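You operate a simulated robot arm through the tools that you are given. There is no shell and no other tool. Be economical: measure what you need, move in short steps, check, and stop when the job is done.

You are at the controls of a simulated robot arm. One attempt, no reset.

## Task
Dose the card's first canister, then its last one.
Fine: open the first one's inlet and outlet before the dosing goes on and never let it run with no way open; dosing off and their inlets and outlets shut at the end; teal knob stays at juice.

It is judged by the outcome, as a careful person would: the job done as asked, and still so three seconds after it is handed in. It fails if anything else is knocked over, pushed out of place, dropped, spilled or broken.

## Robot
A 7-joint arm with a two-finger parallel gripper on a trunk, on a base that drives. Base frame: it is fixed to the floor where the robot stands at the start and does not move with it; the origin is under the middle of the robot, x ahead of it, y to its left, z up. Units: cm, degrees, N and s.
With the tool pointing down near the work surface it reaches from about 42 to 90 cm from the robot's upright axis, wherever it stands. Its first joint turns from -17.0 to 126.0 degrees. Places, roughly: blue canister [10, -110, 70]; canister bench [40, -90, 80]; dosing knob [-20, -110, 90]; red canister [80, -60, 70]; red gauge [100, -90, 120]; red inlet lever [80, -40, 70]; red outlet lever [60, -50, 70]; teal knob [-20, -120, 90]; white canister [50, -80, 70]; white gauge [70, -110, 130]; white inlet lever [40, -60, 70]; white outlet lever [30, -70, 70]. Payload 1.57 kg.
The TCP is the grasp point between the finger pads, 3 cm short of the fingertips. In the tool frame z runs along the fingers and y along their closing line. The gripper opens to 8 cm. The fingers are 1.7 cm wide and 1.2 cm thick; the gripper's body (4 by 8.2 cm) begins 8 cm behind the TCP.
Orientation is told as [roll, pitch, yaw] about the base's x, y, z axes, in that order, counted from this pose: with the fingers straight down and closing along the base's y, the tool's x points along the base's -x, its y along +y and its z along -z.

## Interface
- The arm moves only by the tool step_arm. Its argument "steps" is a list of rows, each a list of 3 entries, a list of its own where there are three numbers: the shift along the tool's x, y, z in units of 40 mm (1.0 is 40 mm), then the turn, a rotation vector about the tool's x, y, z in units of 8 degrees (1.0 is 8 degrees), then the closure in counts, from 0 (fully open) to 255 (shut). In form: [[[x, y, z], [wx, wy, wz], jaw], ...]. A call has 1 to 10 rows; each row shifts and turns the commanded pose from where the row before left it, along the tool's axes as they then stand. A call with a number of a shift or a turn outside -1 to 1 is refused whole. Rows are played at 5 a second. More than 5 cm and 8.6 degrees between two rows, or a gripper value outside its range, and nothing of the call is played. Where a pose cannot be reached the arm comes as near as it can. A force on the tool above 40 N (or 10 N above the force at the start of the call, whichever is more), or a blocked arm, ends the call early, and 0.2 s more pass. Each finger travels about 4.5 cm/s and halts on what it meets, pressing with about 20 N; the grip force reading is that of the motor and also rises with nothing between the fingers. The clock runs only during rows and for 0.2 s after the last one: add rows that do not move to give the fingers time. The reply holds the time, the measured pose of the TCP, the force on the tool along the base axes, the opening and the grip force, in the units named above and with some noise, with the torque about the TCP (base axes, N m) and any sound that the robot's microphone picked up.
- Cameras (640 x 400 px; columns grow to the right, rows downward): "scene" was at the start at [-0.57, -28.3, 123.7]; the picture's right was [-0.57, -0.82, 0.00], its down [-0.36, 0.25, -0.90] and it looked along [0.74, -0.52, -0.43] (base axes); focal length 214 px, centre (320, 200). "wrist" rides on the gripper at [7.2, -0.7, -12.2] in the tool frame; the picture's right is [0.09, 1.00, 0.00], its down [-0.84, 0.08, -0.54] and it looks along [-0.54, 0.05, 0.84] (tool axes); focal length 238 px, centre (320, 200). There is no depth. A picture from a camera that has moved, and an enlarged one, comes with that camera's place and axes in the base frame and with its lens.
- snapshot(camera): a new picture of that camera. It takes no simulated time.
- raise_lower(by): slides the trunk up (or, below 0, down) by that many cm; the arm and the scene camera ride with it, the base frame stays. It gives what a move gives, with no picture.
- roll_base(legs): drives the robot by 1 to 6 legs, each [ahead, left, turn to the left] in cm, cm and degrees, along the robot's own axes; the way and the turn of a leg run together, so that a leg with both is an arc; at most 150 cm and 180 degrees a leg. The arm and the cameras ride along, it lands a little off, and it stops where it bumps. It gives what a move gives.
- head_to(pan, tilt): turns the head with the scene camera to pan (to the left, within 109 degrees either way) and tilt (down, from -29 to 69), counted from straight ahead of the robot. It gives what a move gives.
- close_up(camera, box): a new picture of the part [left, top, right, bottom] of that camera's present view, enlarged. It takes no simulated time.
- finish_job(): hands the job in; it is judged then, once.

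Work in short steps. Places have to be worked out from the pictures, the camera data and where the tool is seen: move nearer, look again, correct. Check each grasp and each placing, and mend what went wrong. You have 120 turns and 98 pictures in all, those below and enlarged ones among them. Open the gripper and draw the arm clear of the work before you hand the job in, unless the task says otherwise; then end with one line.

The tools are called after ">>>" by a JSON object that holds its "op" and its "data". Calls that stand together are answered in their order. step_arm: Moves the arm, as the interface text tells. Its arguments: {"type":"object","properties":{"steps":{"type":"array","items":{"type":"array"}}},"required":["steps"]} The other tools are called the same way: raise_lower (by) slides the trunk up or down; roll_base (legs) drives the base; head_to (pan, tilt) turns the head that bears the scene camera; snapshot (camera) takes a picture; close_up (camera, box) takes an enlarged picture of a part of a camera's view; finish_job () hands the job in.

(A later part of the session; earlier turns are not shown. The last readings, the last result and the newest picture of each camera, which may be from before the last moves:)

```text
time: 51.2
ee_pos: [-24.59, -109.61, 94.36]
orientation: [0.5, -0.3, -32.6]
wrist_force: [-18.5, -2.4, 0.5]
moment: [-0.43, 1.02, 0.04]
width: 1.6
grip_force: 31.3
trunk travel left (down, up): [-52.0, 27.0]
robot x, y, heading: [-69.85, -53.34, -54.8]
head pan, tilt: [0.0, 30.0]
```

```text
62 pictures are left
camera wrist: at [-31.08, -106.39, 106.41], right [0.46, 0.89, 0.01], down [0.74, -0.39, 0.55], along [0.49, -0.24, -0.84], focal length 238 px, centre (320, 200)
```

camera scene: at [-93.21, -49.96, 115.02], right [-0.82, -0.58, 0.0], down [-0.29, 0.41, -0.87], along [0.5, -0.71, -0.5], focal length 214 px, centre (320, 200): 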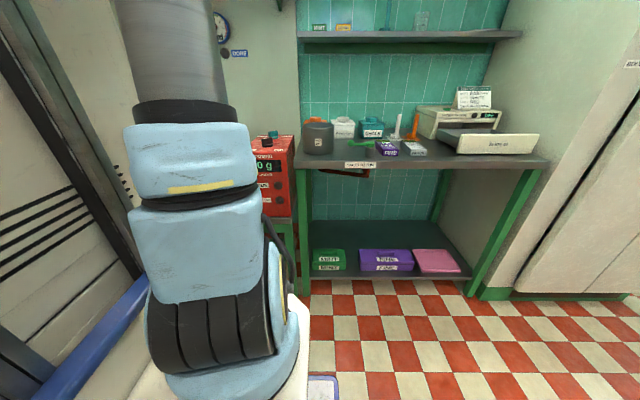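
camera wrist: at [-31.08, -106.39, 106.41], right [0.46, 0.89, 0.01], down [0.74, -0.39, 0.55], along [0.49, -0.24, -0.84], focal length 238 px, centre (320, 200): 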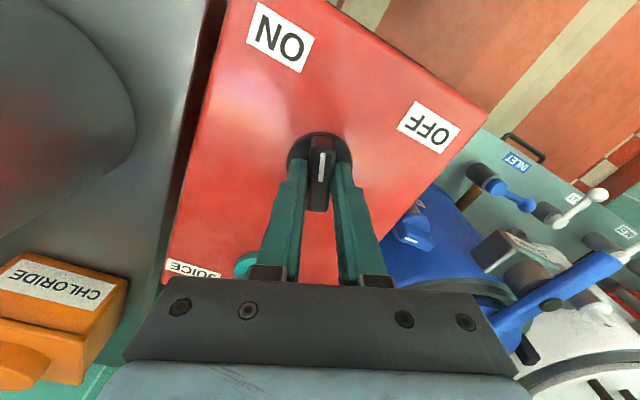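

Turned 72° so far, following well. Continue the remaining ~28° toward ON.

>>> {"op": "step_arm", "data": {"steps": [[[0, 0, 0], [0, 0, -1], 255], [[0, 0, 0], [0, 0, -1], 255], [[0, 0, 0], [0, 0, -1], 255], [[0, 0, 0], [0, 0, -0.6], 255], [[0, 0, 0], [0, 0, 0], 255]]}}

>>> {"op": "snapshot", "data": {"camera": "wrist"}}

>>> {"op": "snapshot", "data": {"camera": "scene"}}

```text
time: 52.4
ee_pos: [-24.45, -109.61, 94.29]
orientation: [0.4, -0.5, -3.9]
wrist_force: [-26.6, -9.3, -5.7]
moment: [-0.72, 0.38, -0.67]
width: 1.76
grip_force: 31.7
trunk travel left (down, up): [-52.0, 27.0]
robot x, y, heading: [-69.9, -53.52, -54.8]
head pan, tilt: [0.0, 30.0]
```

```text
61 pictures are left
camera wrist: at [-31.8, -109.94, 106.39], right [-0.02, 1.0, 0.01], down [0.84, 0.02, 0.55], along [0.55, 0.02, -0.84], focal length 238 px, centre (320, 200)
```

wrist: 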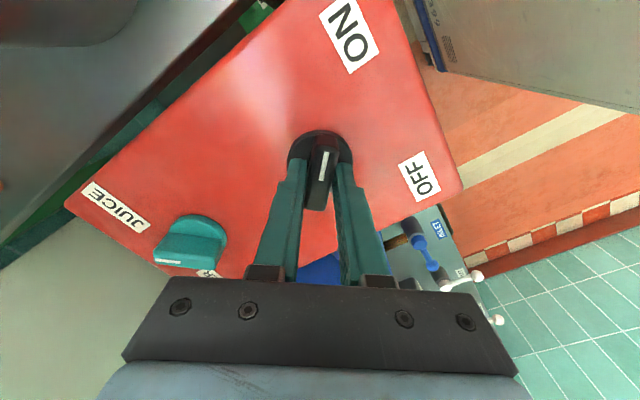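

```text
60 pictures are left
camera scene: at [-88.4, -67.64, 114.99], right [-0.82, -0.58, 0.0], down [-0.29, 0.41, -0.87], along [0.5, -0.71, -0.5], focal length 214 px, centre (320, 200)
```

scene: 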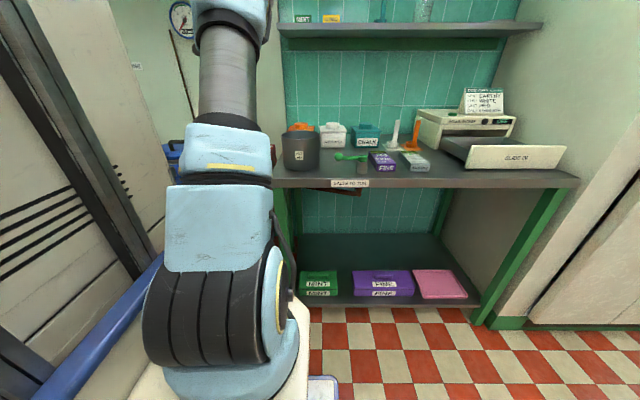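

The knob reached its ON stop (about 100°). I release, lift straight up and look at the box and the lamps.

>>> {"op": "step_arm", "data": {"steps": [[[0, 0, 0], [0, 0, 0], 140], [[0, 0, 0], [0, 0, 0], 111], [[0, 0, -0.9], [0, 0, 0.5], 111], [[0, 0, -0.9], [0, 0, 1], 111], [[0, 0, -0.9], [0, 0, 1], 111], [[0, 0, -0.5], [0, 0, 1], 111], [[0, 0, 0], [0, 0, 1], 111], [[0, 0, 0], [0, 0, 1], 111]]}}

>>> {"op": "snapshot", "data": {"camera": "wrist"}}

>>> {"op": "head_to", "data": {"pan": 45, "tilt": 0}}

>>> {"op": "snapshot", "data": {"camera": "scene"}}

```text
time: 54.2
ee_pos: [-24.41, -109.65, 107.15]
orientation: [0.5, -0.1, -48.0]
wrist_force: [0.3, 0.7, 0.1]
moment: [0.02, -0.03, 0.02]
width: 4.52
grip_force: 0.1
trunk travel left (down, up): [-52.0, 27.0]
robot x, y, heading: [-69.92, -53.41, -55.0]
head pan, tilt: [0.0, 30.0]
```

```text
59 pictures are left
camera wrist: at [-29.91, -104.79, 119.27], right [0.68, 0.73, 0.01], down [0.61, -0.57, 0.55], along [0.41, -0.36, -0.84], focal length 238 px, centre (320, 200)
```

wrist: 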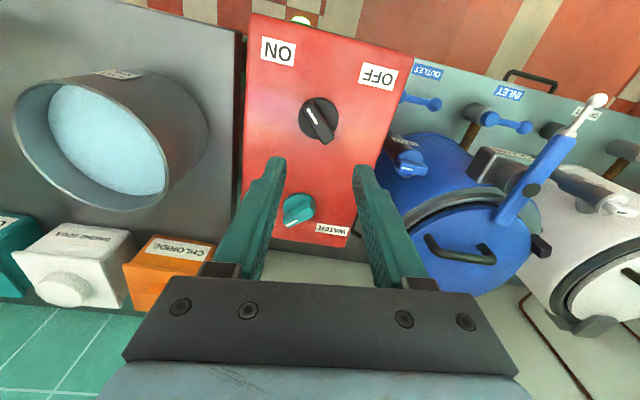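

```text
time: 55.4
ee_pos: [-24.46, -109.69, 107.12]
orientation: [0.7, -0.2, -47.7]
wrist_force: [0.9, 1.0, 0.1]
moment: [-0.02, 0.01, 0.03]
width: 4.52
grip_force: 0.1
trunk travel left (down, up): [-52.0, 27.0]
robot x, y, heading: [-69.84, -53.03, -55.0]
head pan, tilt: [45.0, 0.0]
```

```text
58 pictures are left
camera scene: at [-84.64, -61.75, 119.85], right [-0.17, -0.99, 0.0], down [0.0, 0.0, -1.0], along [0.99, -0.17, 0.0], focal length 214 px, centre (320, 200)
```

scene: 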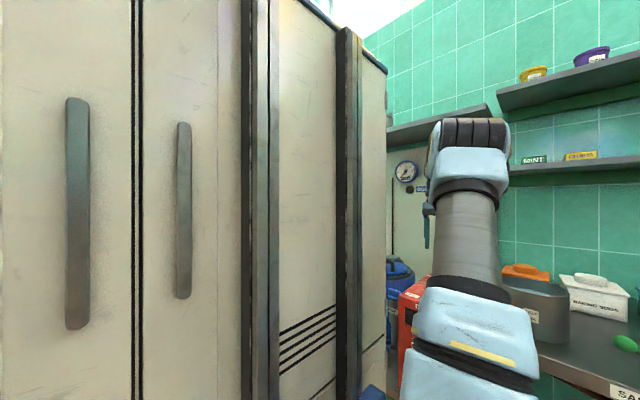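

Knob points at ON and a RUN glow shows at the box front. To see white's gauge and DONE lamp I tilt the wrist camera back toward the wall.

>>> {"op": "step_arm", "data": {"steps": [[[0, 0, 0], [0, -1, 0], 111], [[0, 0, 0], [0, -1, 0], 111], [[0, 0, 0], [0, -1, 0], 111], [[0, 0, 0], [0, 0, 0], 111]]}}

>>> {"op": "snapshot", "data": {"camera": "wrist"}}

```text
time: 56.4
ee_pos: [-24.34, -109.61, 107.19]
orientation: [0.7, -24.3, -48.2]
wrist_force: [0.6, -0.4, 1.3]
moment: [-0.01, -0.01, -0.01]
width: 4.51
grip_force: 0.1
trunk travel left (down, up): [-52.0, 27.0]
robot x, y, heading: [-69.81, -53.47, -54.9]
head pan, tilt: [45.0, 0.0]
```

```text
57 pictures are left
camera wrist: at [-32.81, -101.57, 115.23], right [0.68, 0.73, -0.03], down [0.41, -0.36, 0.84], along [0.6, -0.58, -0.54], focal length 238 px, centre (320, 200)
```

wrist: 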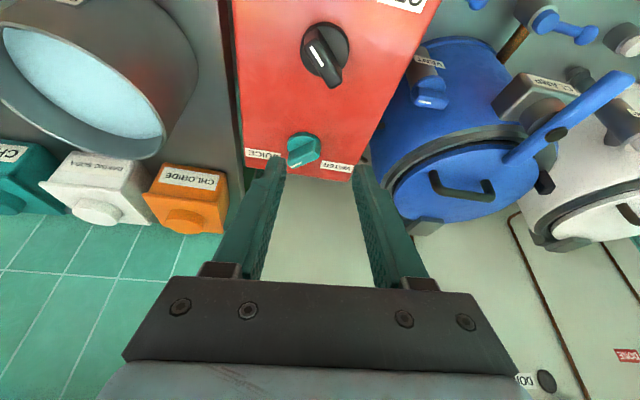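

White's DONE lamp is visible at lower right (dark for now). I wait 2 s and check again.

>>> {"op": "step_arm", "data": {"steps": [[[0, 0, 0], [0, 0, 0], 111], [[0, 0, 0], [0, 0, 0], 111], [[0, 0, 0], [0, 0, 0], 111], [[0, 0, 0], [0, 0, 0], 111], [[0, 0, 0], [0, 0, 0], 111], [[0, 0, 0], [0, 0, 0], 111], [[0, 0, 0], [0, 0, 0], 111], [[0, 0, 0], [0, 0, 0], 111]]}}

>>> {"op": "close_up", "data": {"camera": "wrist", "box": [480, 300, 640, 400]}}

```text
time: 58.2
ee_pos: [-24.36, -109.61, 107.1]
orientation: [0.7, -24.0, -48.2]
wrist_force: [-0.1, 0.1, -0.2]
moment: [-0.01, 0.01, -0.02]
width: 4.53
grip_force: 0.0
trunk travel left (down, up): [-52.0, 27.0]
robot x, y, heading: [-70.12, -53.79, -54.7]
head pan, tilt: [45.0, 0.0]
```

```text
4.00 times, centred on (560, 350) of wrist
camera zoom: at [-32.8, -101.57, 115.24], right [0.68, 0.73, -0.03], down [0.41, -0.36, 0.84], along [0.6, -0.58, -0.55], focal length 953 px, centre (-640, -400)
```

zoom: 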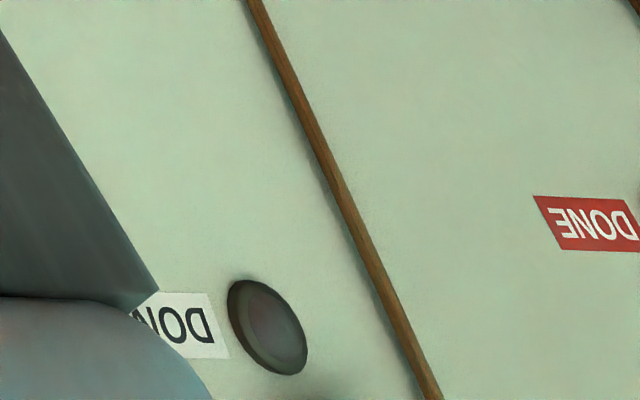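

Still dark. Wait a bit more while watching the lamp.

>>> {"op": "step_arm", "data": {"steps": [[[0, 0, 0], [0, 0, 0], 111], [[0, 0, 0], [0, 0, 0], 111], [[0, 0, 0], [0, 0, 0], 111], [[0, 0, 0], [0, 0, 0], 111], [[0, 0, 0], [0, 0, 0], 111], [[0, 0, 0], [0, 0, 0], 111], [[0, 0, 0], [0, 0, 0], 111], [[0, 0, 0], [0, 0, 0], 111], [[0, 0, 0], [0, 0, 0], 111], [[0, 0, 0], [0, 0, 0], 111]]}}

>>> {"op": "close_up", "data": {"camera": "wrist", "box": [480, 300, 640, 400]}}

>>> {"op": "head_to", "data": {"pan": 30, "tilt": 25}}

>>> {"op": "snapshot", "data": {"camera": "scene"}}

```text
time: 60.4
ee_pos: [-24.38, -109.58, 107.08]
orientation: [0.7, -24.1, -48.2]
wrist_force: [0.6, 0.1, 0.7]
moment: [0.0, 0.0, -0.01]
width: 4.51
grip_force: 0.0
trunk travel left (down, up): [-52.0, 27.0]
robot x, y, heading: [-70.12, -53.22, -54.8]
head pan, tilt: [45.0, 0.0]
```

```text
4.00 times, centred on (560, 350) of wrist
camera zoom: at [-32.8, -101.57, 115.24], right [0.68, 0.73, -0.03], down [0.41, -0.36, 0.84], along [0.6, -0.58, -0.55], focal length 953 px, centre (-640, -400)
```

zoom: 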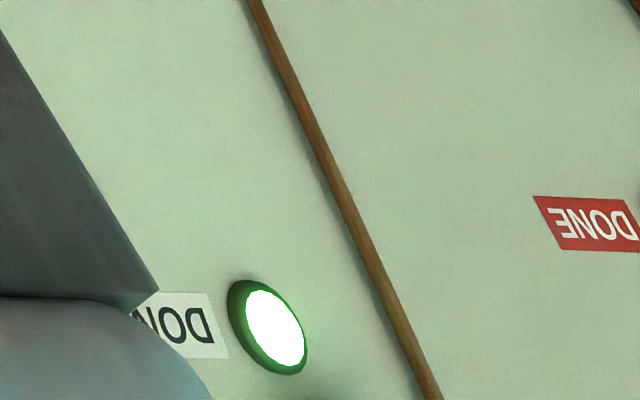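

```text
time: 61.2
ee_pos: [-24.39, -109.51, 107.04]
orientation: [0.7, -24.1, -48.1]
wrist_force: [0.7, 1.6, 0.1]
moment: [0.0, 0.01, 0.04]
width: 4.53
grip_force: 0.1
trunk travel left (down, up): [-52.0, 27.0]
robot x, y, heading: [-70.14, -53.61, -54.8]
head pan, tilt: [30.0, 25.0]
```

```text
54 pictures are left
camera scene: at [-85.15, -64.07, 115.82], right [-0.42, -0.91, 0.0], down [-0.38, 0.18, -0.91], along [0.82, -0.38, -0.42], focal length 214 px, centre (320, 200)
```

scene: 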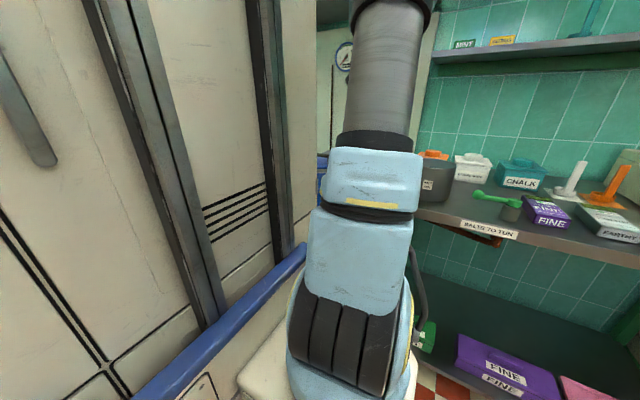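

White's DONE lamp is lit. I go back: untilt, turn the open jaws to the ON bar angle, and descend.

>>> {"op": "step_arm", "data": {"steps": [[[0, 0, 0], [0, 1, 0], 111], [[0, 0, 0], [0, 1, 0], 111], [[0, 0, 0], [0, 1, 0], 111], [[0, 0, 0.25], [0, 0, -0.9], 111], [[0, 0, 0.25], [0, 0, -0.9], 111], [[0, 0, 0.25], [0, 0, -0.9], 111], [[0, 0, 0.25], [0, 0, -0.9], 111], [[0, 0, 0.25], [0, 0, -0.9], 111], [[0, 0, 0.25], [0, 0, -0.75], 111], [[0, 0, 0.9], [0, 0, 0], 111]]}}

>>> {"op": "snapshot", "data": {"camera": "wrist"}}

```text
time: 63.5
ee_pos: [-24.22, -109.67, 97.45]
orientation: [0.3, -0.4, -5.8]
wrist_force: [-0.1, -0.8, 0.0]
moment: [-0.03, 0.0, 0.01]
width: 4.52
grip_force: 0.0
trunk travel left (down, up): [-52.0, 27.0]
robot x, y, heading: [-69.97, -52.97, -55.0]
head pan, tilt: [30.0, 25.0]
```

```text
53 pictures are left
camera wrist: at [-31.72, -109.65, 109.53], right [0.01, 1.0, 0.01], down [0.83, -0.01, 0.55], along [0.55, 0.0, -0.83], focal length 238 px, centre (320, 200)
```

wrist: 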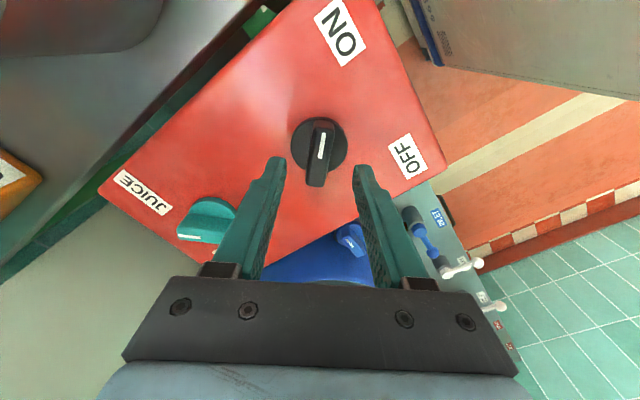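

Aligned around the bar. Lower 3.2 cm and close.

>>> {"op": "step_arm", "data": {"steps": [[[0, 0, 0.4], [0, 0, 0], 111], [[0, 0, 0.4], [0, 0, 0], 111], [[0, 0, 0], [0, 0, 0], 255], [[0, 0, 0], [0, 0, 0], 255], [[0, 0, 0], [0, 0, 0], 255], [[0, 0, 0], [0, 0, 0], 255]]}}

>>> {"op": "step_arm", "data": {"steps": [[[0, 0, 0], [0, 0, 1], 255], [[0, 0, 0], [0, 0, 1], 255], [[0, 0, 0], [0, 0, 1], 255], [[0, 0, 0], [0, 0, 1], 255], [[0, 0, 0], [0, 0, 1], 255], [[0, 0, 0], [0, 0, 1], 255], [[0, 0, 0], [0, 0, 1], 255], [[0, 0, 0], [0, 0, 1], 255], [[0, 0, 0], [0, 0, 1], 255], [[0, 0, 0], [0, 0, 1], 255]]}}

>>> {"op": "step_arm", "data": {"steps": [[[0, 0, 0], [0, 0, 1], 255], [[0, 0, 0], [0, 0, 1], 255], [[0, 0, 0], [0, 0, 0.6], 255], [[0, 0, 0], [0, 0, 0], 255]]}}

>>> {"op": "snapshot", "data": {"camera": "wrist"}}

```text
time: 64.8
ee_pos: [-24.18, -109.71, 94.38]
orientation: [0.3, -0.6, -5.9]
wrist_force: [1.5, -8.8, -2.1]
moment: [-0.76, -0.39, -0.35]
width: 1.71
grip_force: 31.8
trunk travel left (down, up): [-52.0, 27.0]
robot x, y, heading: [-69.94, -53.54, -54.7]
head pan, tilt: [30.0, 25.0]
```

```text
time: 67.0
ee_pos: [-24.43, -109.71, 94.22]
orientation: [0.5, 0.2, -86.1]
wrist_force: [-3.2, -26.1, -5.0]
moment: [-0.86, 0.65, -0.04]
width: 1.62
grip_force: 31.6
trunk travel left (down, up): [-52.0, 27.0]
robot x, y, heading: [-69.92, -53.41, -54.7]
head pan, tilt: [30.0, 25.0]
```

```text
time: 68.0
ee_pos: [-24.43, -109.64, 94.25]
orientation: [0.4, 0.5, -106.7]
wrist_force: [-12.4, -17.0, -3.9]
moment: [-0.54, 0.8, 0.67]
width: 1.73
grip_force: 32.5
trunk travel left (down, up): [-52.0, 27.0]
robot x, y, heading: [-70.05, -53.24, -54.8]
head pan, tilt: [30.0, 25.0]
```

```text
52 pictures are left
camera wrist: at [-23.13, -102.65, 106.48], right [0.98, -0.2, 0.01], down [-0.17, -0.83, 0.54], along [-0.1, -0.53, -0.84], focal length 238 px, centre (320, 200)
```

wrist: 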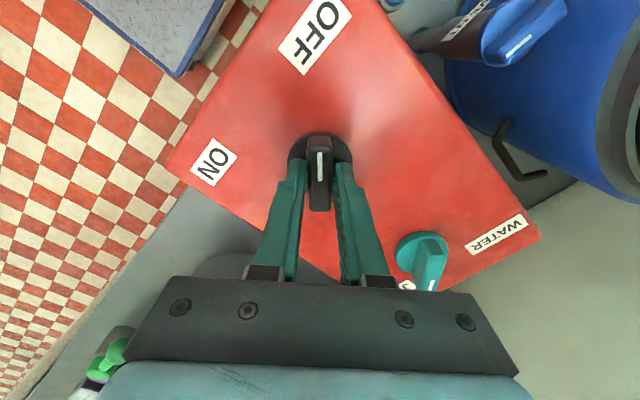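

Back at OFF against its stop. Release, lift and square the tool up again, then verify.

>>> {"op": "step_arm", "data": {"steps": [[[0, 0, 0], [0, 0, 0], 111], [[0, 0, 0], [0, 0, 0], 111], [[0, 0, -0.9], [0, 0, 0], 111], [[0, 0, -0.9], [0, 0, -0.94], 255], [[0, 0, -0.9], [0, 0, -0.94], 255], [[0, 0, -0.9], [0, 0, -0.94], 255], [[0, 0, 0], [0, 0, -0.94], 255], [[0, 0, 0], [0, 0, -0.94], 255], [[0, 0, 0], [0, 0, -0.94], 255], [[0, 0, 0], [0, 0, -0.94], 255]]}}

>>> {"op": "snapshot", "data": {"camera": "wrist"}}

```text
time: 70.2
ee_pos: [-24.3, -109.64, 108.81]
orientation: [0.7, -0.1, -53.8]
wrist_force: [-0.7, -0.6, 0.2]
moment: [0.01, 0.0, 0.02]
width: 0.0
grip_force: 20.0
trunk travel left (down, up): [-52.0, 27.0]
robot x, y, heading: [-70.35, -53.47, -54.9]
head pan, tilt: [30.0, 25.0]
```

```text
51 pictures are left
camera wrist: at [-29.38, -104.35, 120.85], right [0.75, 0.66, 0.01], down [0.55, -0.63, 0.54], along [0.37, -0.4, -0.84], focal length 238 px, centre (320, 200)
```

wrist: 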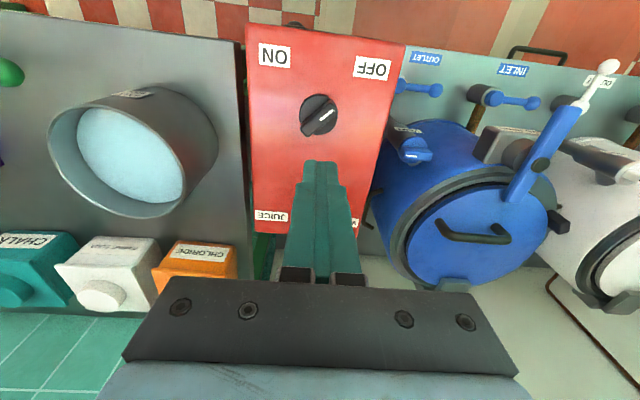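

OFF confirmed. Retreat, slide left to the white outlet, lower the trunk and tilt the tool again.

>>> {"op": "roll_base", "data": {"legs": [[-17, 0, 0], [0, 56, 0]]}}

>>> {"op": "raise_lower", "data": {"by": -32}}

>>> {"op": "step_arm", "data": {"steps": [[[0, 0, 0], [0, -1, 0], 255], [[0, 0, 0], [0, -1, 0], 255], [[0, 0, 0], [0, -0.9, 0], 255], [[0, 0, 0], [0, 0, 0], 255]]}}

>>> {"op": "snapshot", "data": {"camera": "wrist"}}

```text
time: 74.5
ee_pos: [12.17, -63.31, 108.73]
orientation: [0.5, -0.2, -54.2]
wrist_force: [-0.1, 0.1, -0.2]
moment: [0.01, -0.02, 0.02]
width: 0.03
grip_force: 20.4
trunk travel left (down, up): [-52.0, 27.0]
robot x, y, heading: [-33.52, -6.99, -54.9]
head pan, tilt: [30.0, 25.0]
```

```text
time: 77.7
ee_pos: [12.16, -63.31, 76.78]
orientation: [0.6, -0.2, -54.0]
wrist_force: [0.5, 0.5, -1.0]
moment: [-0.01, 0.01, -0.02]
width: 0.01
grip_force: 20.2
trunk travel left (down, up): [-20.0, 59.0]
robot x, y, heading: [-33.57, -7.34, -54.7]
head pan, tilt: [30.0, 25.0]
```

```text
time: 78.7
ee_pos: [12.04, -63.34, 76.61]
orientation: [0.7, -23.3, -54.3]
wrist_force: [-0.4, -0.7, 0.5]
moment: [-0.01, 0.0, 0.01]
width: 0.01
grip_force: 20.3
trunk travel left (down, up): [-20.0, 59.0]
robot x, y, heading: [-33.7, -7.06, -55.1]
head pan, tilt: [30.0, 25.0]
```

```text
50 pictures are left
camera wrist: at [4.71, -54.55, 85.0], right [0.76, 0.65, -0.03], down [0.38, -0.41, 0.83], along [0.53, -0.64, -0.56], focal length 238 px, centre (320, 200)
```

wrist: 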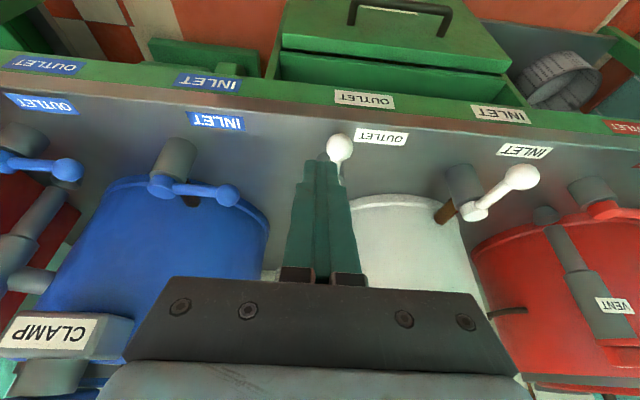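

Outlet ball found at ≈(17.8,-67), as expected. Drive forward 8, then descend at its right side.

>>> {"op": "roll_base", "data": {"legs": [[8, -0.8, 0]]}}

>>> {"op": "step_arm", "data": {"steps": [[[0.325, 0, 0.75], [0, 0, 0], 255], [[0.325, 0, 0.75], [0, 0, 0], 255], [[0.325, 0, 0.75], [0, 0, 0], 255], [[0, 0, 0], [0, 0, 0], 255]]}}

>>> {"op": "snapshot", "data": {"camera": "wrist"}}

```text
time: 79.8
ee_pos: [16.14, -70.09, 76.71]
orientation: [0.7, -23.3, -54.4]
wrist_force: [-0.7, 0.4, -0.8]
moment: [0.0, -0.04, 0.01]
width: 0.01
grip_force: 20.0
trunk travel left (down, up): [-20.0, 59.0]
robot x, y, heading: [-29.96, -13.82, -54.8]
head pan, tilt: [30.0, 25.0]
```

```text
time: 80.8
ee_pos: [16.14, -70.0, 66.99]
orientation: [0.7, -23.2, -54.4]
wrist_force: [0.6, -0.2, 0.3]
moment: [-0.03, 0.01, -0.01]
width: 0.0
grip_force: 20.0
trunk travel left (down, up): [-20.0, 59.0]
robot x, y, heading: [-29.92, -14.25, -54.6]
head pan, tilt: [30.0, 25.0]
```

```text
49 pictures are left
camera wrist: at [8.74, -61.3, 75.32], right [0.76, 0.65, -0.03], down [0.38, -0.41, 0.83], along [0.53, -0.64, -0.56], focal length 238 px, centre (320, 200)
```

wrist: 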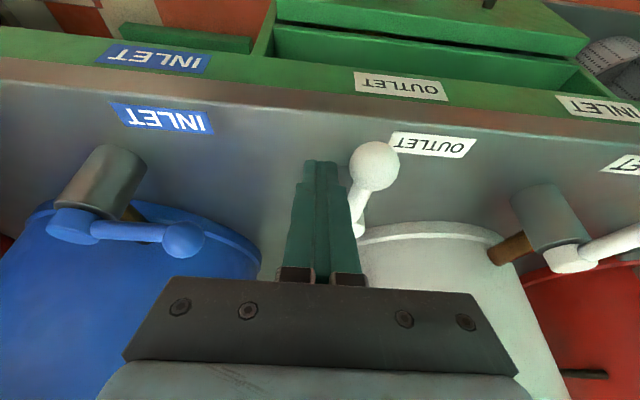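

Finger is right of the lever. Sweep it back: left, then toward the canister, until the shut stop.

>>> {"op": "step_arm", "data": {"steps": [[[-0.023, 0.438, 0.01], [0, 0, 0], 255], [[0.044, 0.412, -0.019], [0, 0, 0], 255], [[-0.055, 0.415, 0.024], [0, 0, 0], 255], [[-0.154, 0.38, 0.066], [0, 0, 0], 255], [[-0.239, 0.328, 0.103], [0, 0, 0], 255], [[-0.308, 0.25, 0.133], [0, 0, 0], 255], [[-0.356, 0.152, 0.153], [0, 0, 0], 255], [[-0.115, 0.012, 0.05], [0, 0, 0], 255]]}}

>>> {"op": "snapshot", "data": {"camera": "wrist"}}

```text
time: 82.6
ee_pos: [26.67, -68.22, 66.79]
orientation: [0.4, -22.6, -54.3]
wrist_force: [-14.6, 9.1, 5.7]
moment: [0.16, 0.17, 0.04]
width: 0.0
grip_force: 20.1
trunk travel left (down, up): [-20.0, 59.0]
robot x, y, heading: [-29.45, -14.09, -55.1]
head pan, tilt: [30.0, 25.0]
stopped in row 8: the force on the tool passed its limit at 46 N (the readings are from after the stop); the commanded pose is now the measured one
```

```text
48 pictures are left
camera wrist: at [19.26, -59.59, 75.38], right [0.76, 0.65, -0.03], down [0.39, -0.42, 0.82], along [0.53, -0.63, -0.57], focal length 238 px, centre (320, 200)
```

wrist: 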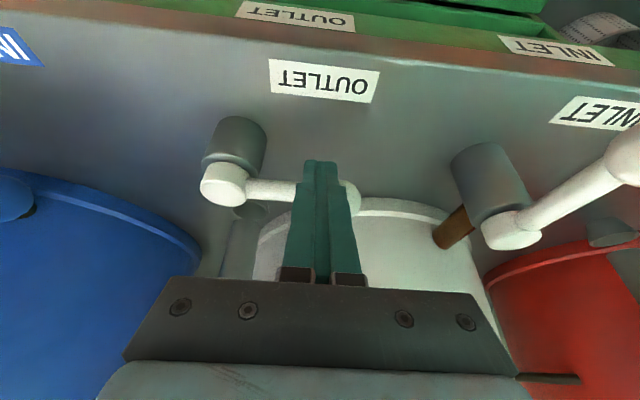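

Outlet is shut again. Back off, rise, slide the base left to the white inlet, right side of its lever.

>>> {"op": "step_arm", "data": {"steps": [[[0.37, 0, -0.16], [0, 0, 0], 255], [[0.37, 0, -0.16], [0, 0, 0], 255], [[-0.325, 0, -0.75], [0, 0, 0], 255], [[-0.325, 0, -0.75], [0, 0, 0], 255], [[-0.325, 0, -0.75], [0, 0, 0], 255], [[0, 0, 0], [0, 0, 0], 255]]}}

>>> {"op": "roll_base", "data": {"legs": [[0, 10, 0]]}}

>>> {"op": "snapshot", "data": {"camera": "wrist"}}

```text
time: 84.0
ee_pos: [24.92, -65.83, 76.54]
orientation: [0.6, -22.7, -54.2]
wrist_force: [0.4, 0.1, 0.3]
moment: [0.0, -0.01, 0.02]
width: 0.01
grip_force: 19.7
trunk travel left (down, up): [-20.0, 59.0]
robot x, y, heading: [-29.81, -14.21, -54.7]
head pan, tilt: [30.0, 25.0]
```

```text
time: 85.2
ee_pos: [33.3, -60.13, 76.53]
orientation: [0.5, -22.7, -54.4]
wrist_force: [0.8, -0.7, 0.6]
moment: [-0.01, 0.01, 0.0]
width: 0.0
grip_force: 20.1
trunk travel left (down, up): [-20.0, 59.0]
robot x, y, heading: [-21.08, -8.21, -55.1]
head pan, tilt: [30.0, 25.0]
```

```text
47 pictures are left
camera wrist: at [25.92, -51.37, 85.02], right [0.76, 0.65, -0.03], down [0.39, -0.41, 0.82], along [0.53, -0.63, -0.57], focal length 238 px, centre (320, 200)
```

wrist: 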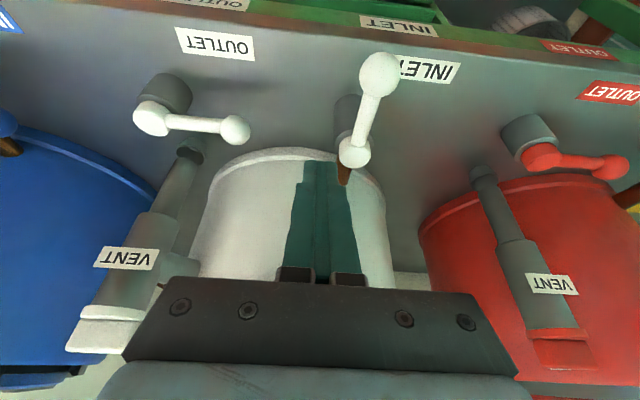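

Lined up right of the inlet lever. Descend.

>>> {"op": "step_arm", "data": {"steps": [[[0.354, 0.05, 0.74], [0, 0, 0], 255], [[0.354, 0.05, 0.74], [0, 0, 0], 255], [[0.354, 0, 0.74], [0, 0, 0], 255], [[0, 0, 0], [0, 0, 0], 255]]}}

>>> {"op": "snapshot", "data": {"camera": "wrist"}}

```text
time: 86.2
ee_pos: [33.35, -59.44, 66.86]
orientation: [0.5, -22.7, -54.3]
wrist_force: [0.9, 0.4, -1.0]
moment: [-0.02, 0.0, 0.02]
width: 0.0
grip_force: 20.2
trunk travel left (down, up): [-20.0, 59.0]
robot x, y, heading: [-20.98, -8.09, -55.2]
head pan, tilt: [30.0, 25.0]
```

```text
46 pictures are left
camera wrist: at [25.98, -50.82, 75.16], right [0.76, 0.65, -0.03], down [0.39, -0.41, 0.82], along [0.53, -0.63, -0.57], focal length 238 px, centre (320, 200)
```

wrist: 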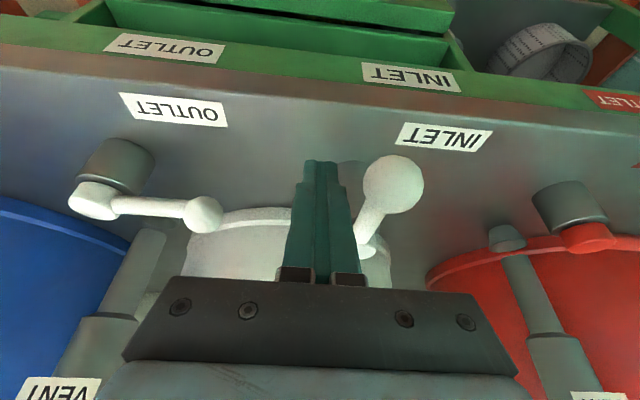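

Same relative placement as before; same sweep to shut.

>>> {"op": "step_arm", "data": {"steps": [[[-0.023, 0.438, 0.01], [0, 0, 0], 255], [[0.044, 0.412, -0.019], [0, 0, 0], 255], [[-0.055, 0.415, 0.024], [0, 0, 0], 255], [[-0.154, 0.38, 0.066], [0, 0, 0], 255], [[-0.239, 0.328, 0.103], [0, 0, 0], 255], [[-0.308, 0.25, 0.133], [0, 0, 0], 255], [[-0.356, 0.152, 0.153], [0, 0, 0], 255], [[-0.115, 0.012, 0.05], [0, 0, 0], 255]]}}

>>> {"op": "step_arm", "data": {"steps": [[[0.37, 0, -0.16], [0, 0, 0], 255], [[0.37, 0, -0.16], [0, 0, 0], 255], [[-0.325, 0, -0.75], [0, 0, 0], 255], [[-0.325, 0, -0.75], [0, 0, 0], 255], [[-0.325, 0, -0.75], [0, 0, 0], 255], [[0, 0, 0], [0, 0, 0], 255]]}}

>>> {"op": "snapshot", "data": {"camera": "wrist"}}

```text
time: 87.9
ee_pos: [43.62, -57.54, 66.79]
orientation: [0.0, -22.1, -54.1]
wrist_force: [-19.6, 9.5, 6.5]
moment: [-0.07, -0.31, 0.2]
width: 0.0
grip_force: 20.0
trunk travel left (down, up): [-20.0, 59.0]
robot x, y, heading: [-21.37, -7.93, -54.8]
head pan, tilt: [30.0, 25.0]
stopped in row 8: the force on the tool passed its limit at 48 N (the readings are from after the stop); the commanded pose is now the measured one
```

```text
time: 89.3
ee_pos: [42.04, -55.23, 76.57]
orientation: [0.2, -22.2, -54.1]
wrist_force: [-0.1, -0.8, 0.1]
moment: [0.02, -0.02, -0.01]
width: 0.0
grip_force: 19.5
trunk travel left (down, up): [-20.0, 59.0]
robot x, y, heading: [-21.12, -8.44, -54.8]
head pan, tilt: [30.0, 25.0]
```

```text
45 pictures are left
camera wrist: at [34.8, -46.49, 85.19], right [0.76, 0.65, -0.03], down [0.4, -0.42, 0.82], along [0.52, -0.63, -0.57], focal length 238 px, centre (320, 200)
```

wrist: 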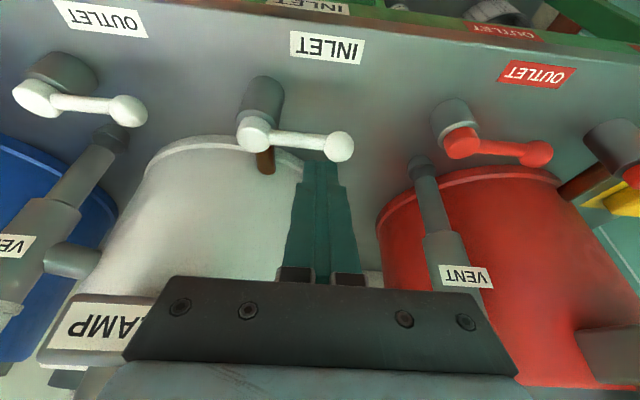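

White is fully shut. Red outlet hub ≈(56.2,-50.2), ball ≈(63.2,-45.3). Slide base left 20.5, then forward to behind its bar.

>>> {"op": "roll_base", "data": {"legs": [[0, 20.5, 0]]}}

>>> {"op": "snapshot", "data": {"camera": "wrist"}}

```text
time: 91.0
ee_pos: [59.2, -43.07, 76.65]
orientation: [0.1, -22.1, -53.9]
wrist_force: [-0.2, -0.5, 0.2]
moment: [-0.01, 0.01, 0.01]
width: 0.03
grip_force: 19.6
trunk travel left (down, up): [-20.0, 59.0]
robot x, y, heading: [-4.41, 3.9, -54.8]
head pan, tilt: [30.0, 25.0]
```

```text
44 pictures are left
camera wrist: at [51.88, -34.43, 85.16], right [0.76, 0.66, -0.03], down [0.4, -0.42, 0.82], along [0.52, -0.63, -0.57], focal length 238 px, centre (320, 200)
```

wrist: 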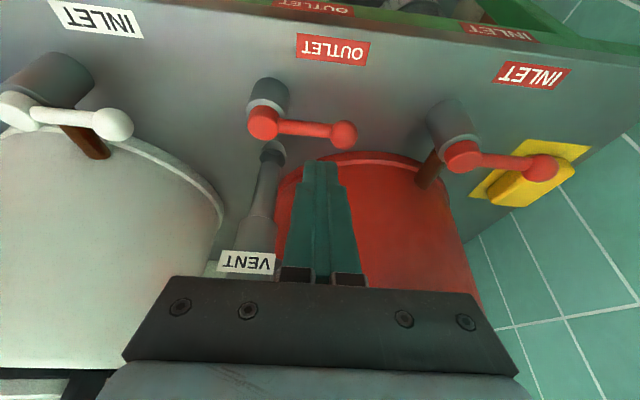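

A yellow block sits near the red inlet lever's ball — I'll mind that next. First the red outlet: forward 6.6 and down 9.8 behind its bar.

>>> {"op": "step_arm", "data": {"steps": [[[-0.765, 0.03, 0.31], [0, 0, 0], 255], [[-0.765, 0.03, 0.31], [0, 0, 0], 255], [[0.307, 0, 0.757], [0, 0, 0], 255], [[0.307, 0, 0.757], [0, 0, 0], 255], [[0.307, 0, 0.757], [0, 0, 0], 255], [[0, 0, 0], [0, 0, 0], 255]]}}

>>> {"op": "snapshot", "data": {"camera": "wrist"}}

```text
time: 92.4
ee_pos: [61.75, -48.8, 65.49]
orientation: [0.2, -22.1, -54.0]
wrist_force: [0.9, 0.2, 0.4]
moment: [0.02, -0.04, -0.02]
width: 0.03
grip_force: 20.1
out of reach, approached as far as the arm can: row 2
trunk travel left (down, up): [-20.0, 59.0]
robot x, y, heading: [-4.32, 4.05, -54.9]
head pan, tilt: [30.0, 25.0]
```

```text
43 pictures are left
camera wrist: at [54.32, -40.23, 74.08], right [0.76, 0.65, -0.03], down [0.4, -0.42, 0.82], along [0.52, -0.63, -0.57], focal length 238 px, centre (320, 200)
```

wrist: 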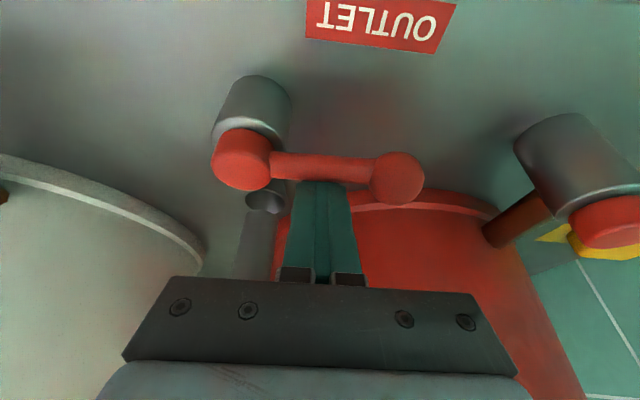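

Slightly short of reach but the finger is behind the bar. Sweep the red outlet toward the front.

>>> {"op": "step_arm", "data": {"steps": [[[0.137, 0.025, -0.096], [0, 0, 0], 255], [[0.285, 0.035, -0.156], [0, 0, 0], 255], [[0.338, 0.06, -0.178], [0, 0, 0], 255], [[0.34, -0.072, -0.179], [0, 0, 0], 255], [[0.336, -0.188, -0.136], [0, 0, 0], 255], [[0.269, -0.298, -0.109], [0, 0, 0], 255], [[0.185, -0.363, -0.075], [0, 0, 0], 255], [[0.023, -0.1, -0.01], [0, 0, 0], 255]]}}

>>> {"op": "snapshot", "data": {"camera": "wrist"}}

```text
time: 94.0
ee_pos: [54.94, -43.96, 66.62]
orientation: [1.0, -23.0, -54.0]
wrist_force: [4.0, 1.1, 2.3]
moment: [-0.02, -0.05, -0.04]
width: 0.0
grip_force: 19.9
trunk travel left (down, up): [-20.0, 59.0]
robot x, y, heading: [-4.57, 3.79, -54.6]
head pan, tilt: [30.0, 25.0]
stopped in row 7: the force on the tool passed its limit at 57 N (the readings are from after the stop); the commanded pose is now the measured one
```

```text
42 pictures are left
camera wrist: at [47.56, -35.28, 74.94], right [0.75, 0.66, -0.02], down [0.38, -0.41, 0.83], along [0.54, -0.63, -0.56], focal length 238 px, centre (320, 200)
```

wrist: 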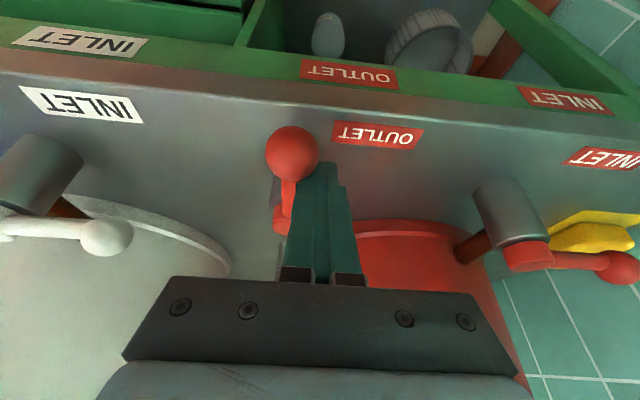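

Red outlet is open. The yellow block lies ≥5 cm left of where the fingers go. Retreat, rise, and slide base left 23 then forward 3.5 for the red inlet.

>>> {"op": "step_arm", "data": {"steps": [[[0, 0.35, 0], [0, 0, 0], 255], [[-0.325, 0, -0.75], [0, 0, 0], 255], [[-0.325, 0, -0.75], [0, 0, 0], 255], [[-0.325, 0, -0.75], [0, 0, 0], 255], [[0, 0, 0], [0, 0, 0], 255]]}}

>>> {"op": "roll_base", "data": {"legs": [[0, 23, 0], [3.5, 0, 0]]}}

>>> {"op": "snapshot", "data": {"camera": "wrist"}}

```text
time: 95.2
ee_pos: [56.08, -43.26, 76.4]
orientation: [0.9, -23.1, -53.9]
wrist_force: [-0.7, -0.3, 0.6]
moment: [0.03, 0.0, 0.01]
width: 0.01
grip_force: 19.6
trunk travel left (down, up): [-20.0, 59.0]
robot x, y, heading: [-4.76, 3.85, -54.6]
head pan, tilt: [30.0, 25.0]
```

```text
time: 97.4
ee_pos: [76.98, -33.1, 76.36]
orientation: [0.9, -22.9, -54.3]
wrist_force: [0.1, 0.6, -0.4]
moment: [-0.03, 0.02, 0.01]
width: 0.01
grip_force: 20.1
trunk travel left (down, up): [-20.0, 59.0]
robot x, y, heading: [17.01, 14.34, -54.9]
head pan, tilt: [30.0, 25.0]
```

```text
41 pictures are left
camera wrist: at [69.47, -24.33, 84.78], right [0.76, 0.65, -0.02], down [0.38, -0.41, 0.83], along [0.53, -0.63, -0.56], focal length 238 px, centre (320, 200)
```

wrist: 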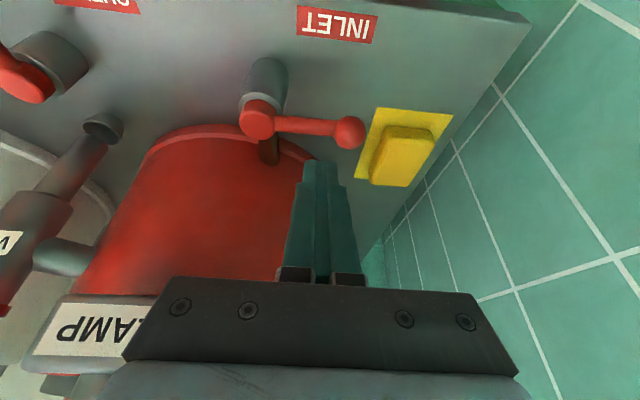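

Hub ≈f74.6; yellow plate edge is 6.5 cm left of my path. Drive forward 5.5 so the fingers are behind the bar, then descend.

>>> {"op": "roll_base", "data": {"legs": [[5.5, 0, 0]]}}

>>> {"op": "step_arm", "data": {"steps": [[[0.318, 0, 0.75], [0, 0, 0], 255], [[0.318, 0, 0.75], [0, 0, 0], 255], [[0.318, 0, 0.72], [0, 0, 0], 255], [[0, 0, 0], [0, 0, 0], 255]]}}

>>> {"op": "snapshot", "data": {"camera": "wrist"}}

```text
time: 98.3
ee_pos: [80.04, -37.6, 76.43]
orientation: [0.9, -23.0, -54.4]
wrist_force: [0.9, -0.9, -0.3]
moment: [-0.01, -0.01, 0.01]
width: 0.0
grip_force: 20.0
trunk travel left (down, up): [-20.0, 59.0]
robot x, y, heading: [20.1, 9.78, -55.3]
head pan, tilt: [30.0, 25.0]
```

```text
time: 99.3
ee_pos: [80.24, -37.41, 66.52]
orientation: [0.8, -23.0, -54.4]
wrist_force: [0.0, -0.1, 0.6]
moment: [-0.03, 0.0, -0.02]
width: 0.04
grip_force: 20.2
trunk travel left (down, up): [-20.0, 59.0]
robot x, y, heading: [20.13, 9.77, -55.4]
head pan, tilt: [30.0, 25.0]
```

```text
40 pictures are left
camera wrist: at [72.77, -28.71, 74.89], right [0.76, 0.65, -0.02], down [0.38, -0.41, 0.83], along [0.53, -0.63, -0.56], focal length 238 px, centre (320, 200)
```

wrist: 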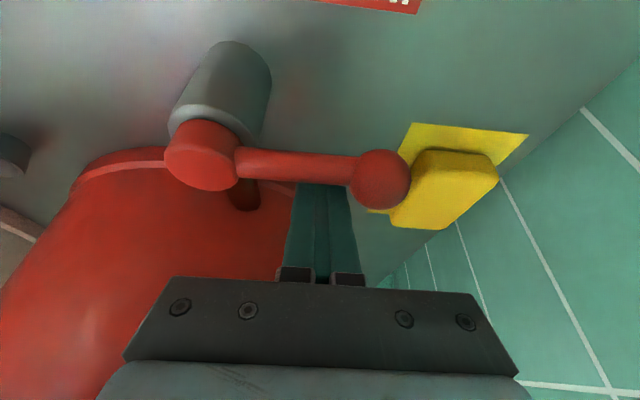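

Fingers behind the red inlet bar, clear of the yellow block. Sweep to the front.

>>> {"op": "step_arm", "data": {"steps": [[[0.219, 0, -0.093], [0, 0, 0], 255], [[0.368, 0.075, -0.157], [0, 0, 0], 255], [[0.37, -0.055, -0.158], [0, 0, 0], 255], [[0.34, -0.16, -0.145], [0, 0, 0], 255], [[0.294, -0.25, -0.125], [0, 0, 0], 255], [[0.225, -0.322, -0.096], [0, 0, 0], 255], [[0.138, -0.375, -0.059], [0, 0, 0], 255], [[0.023, -0.1, -0.01], [0, 0, 0], 255]]}}

>>> {"op": "snapshot", "data": {"camera": "wrist"}}

```text
time: 100.9
ee_pos: [73.05, -33.42, 66.18]
orientation: [2.1, -22.9, -54.9]
wrist_force: [22.9, 11.6, -4.0]
moment: [-0.11, 0.2, -0.13]
width: 0.03
grip_force: 20.8
trunk travel left (down, up): [-20.0, 59.0]
robot x, y, heading: [20.03, 9.93, -54.9]
head pan, tilt: [30.0, 25.0]
stopped in row 7: the force on the tool passed its limit at 62 N (the readings are from after the stop); the commanded pose is now the measured one
```

```text
39 pictures are left
camera wrist: at [65.68, -24.86, 74.49], right [0.76, 0.65, 0.0], down [0.37, -0.42, 0.83], along [0.54, -0.63, -0.56], focal length 238 px, centre (320, 200)
```

wrist: 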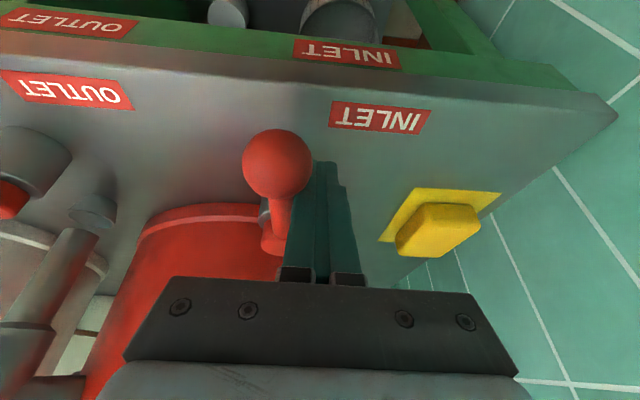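

Red inlet is open. Retreat, raise trunk, and drive back to the dosing box.

>>> {"op": "step_arm", "data": {"steps": [[[0, 0.35, 0], [0, 0, 0], 255], [[-0.325, 0, -0.75], [0, 0, 0], 255], [[-0.325, 0, -0.75], [0, 0, 0], 255], [[-0.325, 0, -0.75], [0, 0, 0], 255], [[0, 0, 0], [0, 0, 0], 255]]}}

>>> {"op": "roll_base", "data": {"legs": [[-17, 0, 0]]}}

>>> {"op": "raise_lower", "data": {"by": 32}}

>>> {"op": "snapshot", "data": {"camera": "wrist"}}

>>> {"op": "roll_base", "data": {"legs": [[0, -112, 0], [17, 0, 0]]}}

```text
time: 102.1
ee_pos: [73.61, -34.15, 75.05]
orientation: [1.5, -22.0, -55.7]
wrist_force: [-0.5, 0.9, -0.9]
moment: [-0.02, 0.01, -0.03]
width: 0.0
grip_force: 20.3
trunk travel left (down, up): [-20.0, 59.0]
robot x, y, heading: [20.12, 9.4, -55.0]
head pan, tilt: [30.0, 25.0]
```

```text
time: 103.5
ee_pos: [63.77, -20.01, 75.2]
orientation: [1.6, -22.1, -55.7]
wrist_force: [-0.1, -0.2, 0.5]
moment: [-0.02, -0.01, -0.01]
width: 0.01
grip_force: 19.8
trunk travel left (down, up): [-20.0, 59.0]
robot x, y, heading: [10.17, 23.79, -55.0]
head pan, tilt: [30.0, 25.0]
```

```text
time: 106.7
ee_pos: [63.66, -20.03, 107.27]
orientation: [1.5, -22.2, -55.9]
wrist_force: [0.1, 1.0, 0.6]
moment: [-0.02, 0.02, -0.02]
width: 0.0
grip_force: 20.7
trunk travel left (down, up): [-52.0, 27.0]
robot x, y, heading: [10.27, 23.63, -54.9]
head pan, tilt: [30.0, 25.0]
```

```text
38 pictures are left
camera wrist: at [56.44, -11.48, 115.81], right [0.77, 0.64, -0.01], down [0.37, -0.44, 0.82], along [0.52, -0.64, -0.57], focal length 238 px, centre (320, 200)
```

wrist: 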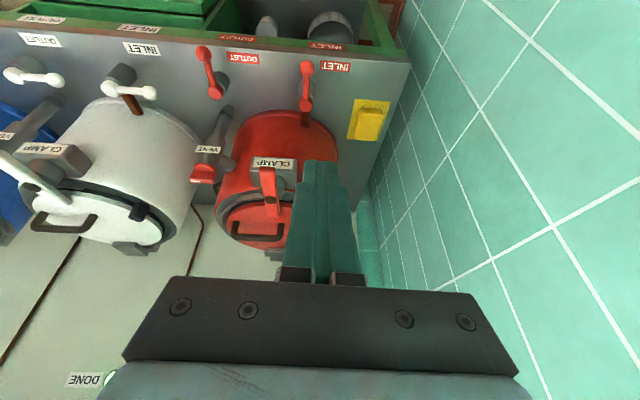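

```text
time: 113.5
ee_pos: [-17.89, -98.43, 107.31]
orientation: [1.6, -22.4, -55.5]
wrist_force: [-0.5, 0.4, 0.7]
moment: [0.0, 0.0, 0.02]
width: 0.02
grip_force: 19.8
trunk travel left (down, up): [-52.0, 27.0]
robot x, y, heading: [-71.54, -55.0, -54.6]
head pan, tilt: [30.0, 25.0]
```

Picture confirmed: red open, white shut. Now untilt and centre over the dosing knob, jaws to 4.5 cm, turned to the OFF bar angle.

>>> {"op": "step_arm", "data": {"steps": [[[0, -0.98, 0], [0, 0.93, 0], 111], [[0, -0.98, 0], [0, 0.93, 0], 111], [[0, -0.97, 0], [0, 0.94, 0], 111], [[-0.695, 0, 0], [0, 0, 0], 111], [[-0.695, 0, 0], [0, 0, 0], 111], [[0, 0, 0], [0, 0, 0], 111]]}}

>>> {"op": "step_arm", "data": {"steps": [[[0, 0, 0], [0, 0, 0.88], 111], [[0, 0, 0], [0, 0, 0.88], 111], [[0, 0, 0], [0, 0, 0.88], 111], [[0, 0, 0], [0, 0, 0.88], 111], [[0, 0, 0], [0, 0, 0.88], 111], [[0, 0, 0], [0, 0, 0.88], 111], [[0, 0, 0], [0, 0, 0.88], 111], [[0, 0, 0], [0, 0, 0], 111]]}}

>>> {"op": "snapshot", "data": {"camera": "wrist"}}

```text
time: 114.9
ee_pos: [-24.26, -109.33, 107.27]
orientation: [1.4, -0.2, -54.7]
wrist_force: [-0.4, -0.8, -0.3]
moment: [-0.02, -0.04, -0.03]
width: 4.52
grip_force: 0.1
trunk travel left (down, up): [-52.0, 27.0]
robot x, y, heading: [-72.03, -55.14, -54.7]
head pan, tilt: [30.0, 25.0]
```

```text
time: 116.7
ee_pos: [-24.28, -109.42, 107.29]
orientation: [0.9, 0.9, -104.1]
wrist_force: [-0.1, -0.2, -0.1]
moment: [-0.01, -0.02, 0.03]
width: 4.52
grip_force: 0.1
trunk travel left (down, up): [-52.0, 27.0]
robot x, y, heading: [-72.01, -54.85, -54.5]
head pan, tilt: [30.0, 25.0]
```

```text
37 pictures are left
camera wrist: at [-23.49, -102.52, 119.47], right [0.99, -0.15, 0.02], down [-0.14, -0.84, 0.53], along [-0.07, -0.53, -0.85], focal length 238 px, centre (320, 200)
```

wrist: 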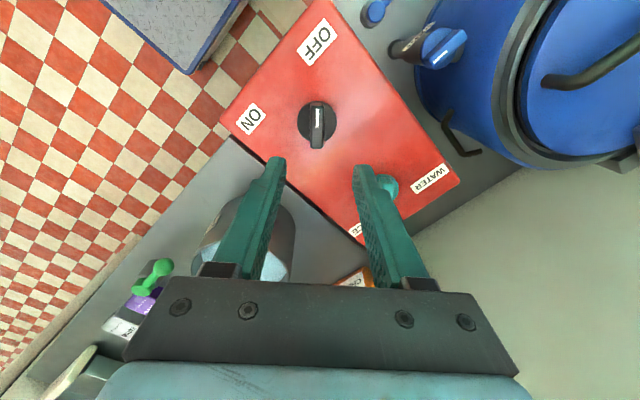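

Aligned as before. Descend 13 cm around the bar, close, and turn to ON.

>>> {"op": "step_arm", "data": {"steps": [[[0, 0, 0.9], [0, 0, 0], 111], [[0, 0, 0.9], [0, 0, 0], 111], [[0, 0, 0.9], [0, 0, 0], 111], [[0, 0, 0.56], [0, 0, 0], 111], [[0, 0, 0], [0, 0, 0], 111], [[0, 0, 0], [0, 0, 0], 255], [[0, 0, 0], [0, 0, 0], 255], [[0, 0, 0], [0, 0, 0], 255], [[0, 0, 0], [0, 0, 0], 255]]}}

>>> {"op": "snapshot", "data": {"camera": "wrist"}}

```text
time: 118.9
ee_pos: [-24.3, -109.06, 94.15]
orientation: [0.4, 1.0, -104.0]
wrist_force: [-8.2, 3.9, 7.5]
moment: [0.15, 0.7, 0.57]
width: 1.66
grip_force: 32.0
trunk travel left (down, up): [-52.0, 27.0]
robot x, y, heading: [-71.82, -54.71, -54.2]
head pan, tilt: [30.0, 25.0]
stopped in row 9: the force on the tool passed its limit at 41 N (the readings are from after the stop); the commanded pose is now the measured one
```

```text
36 pictures are left
camera wrist: at [-23.39, -102.22, 106.48], right [0.99, -0.15, 0.01], down [-0.13, -0.84, 0.53], along [-0.07, -0.52, -0.85], focal length 238 px, centre (320, 200)
```

wrist: 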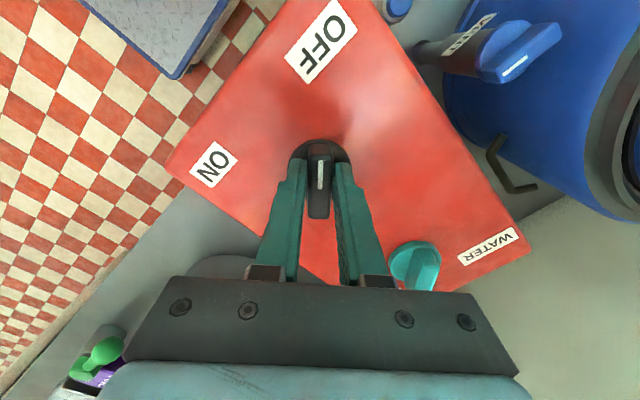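

Good grip, slightly off-centre along the bar (0.6 cm). I shift that back and turn counter-clockwise.

>>> {"op": "step_arm", "data": {"steps": [[[-0.12, 0, 0], [0, 0, 0], 255], [[0, 0, 0], [0, 0, -1], 255], [[0, 0, 0], [0, 0, -1], 255], [[0, 0, 0], [0, 0, -1], 255], [[0, 0, 0], [0, 0, -1], 255], [[0, 0, 0], [0, 0, -1], 255], [[0, 0, 0], [0, 0, -1], 255], [[0, 0, 0], [0, 0, -1], 255], [[0, 0, 0], [0, 0, -1], 255], [[0, 0, 0], [0, 0, -1], 255]]}}

>>> {"op": "step_arm", "data": {"steps": [[[0, 0, 0], [0, 0, -1], 255], [[0, 0, 0], [0, 0, -1], 255], [[0, 0, 0], [0, 0, -1], 255], [[0, 0, 0], [0, 0, -0.6], 255], [[0, 0, 0], [0, 0, 0], 255]]}}

>>> {"op": "snapshot", "data": {"camera": "wrist"}}

```text
time: 121.1
ee_pos: [-24.4, -109.66, 94.12]
orientation: [1.0, 0.1, -32.0]
wrist_force: [-17.9, 12.9, -2.7]
moment: [-0.08, 1.15, 0.01]
width: 1.62
grip_force: 31.4
trunk travel left (down, up): [-52.0, 27.0]
robot x, y, heading: [-71.85, -54.93, -54.5]
head pan, tilt: [30.0, 25.0]
```

```text
time: 122.3
ee_pos: [-24.3, -109.63, 94.27]
orientation: [1.0, -0.6, -3.2]
wrist_force: [-9.7, 7.4, 0.6]
moment: [-0.52, 0.4, -0.66]
width: 1.8
grip_force: 32.6
trunk travel left (down, up): [-52.0, 27.0]
robot x, y, heading: [-71.6, -54.7, -54.4]
head pan, tilt: [30.0, 25.0]
```

```text
35 pictures are left
camera wrist: at [-31.76, -110.18, 106.24], right [-0.04, 1.0, 0.01], down [0.83, 0.02, 0.55], along [0.55, 0.03, -0.83], focal length 238 px, centre (320, 200)
```

wrist: 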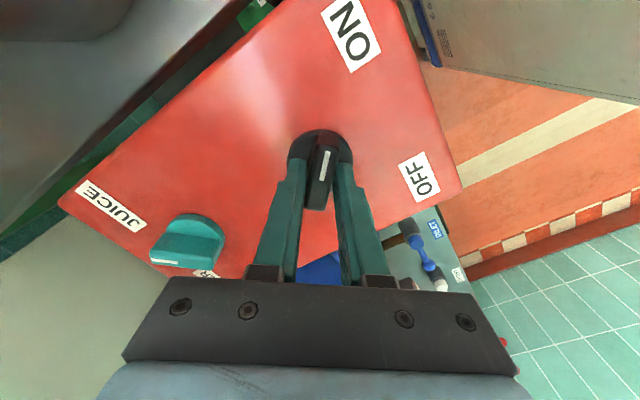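

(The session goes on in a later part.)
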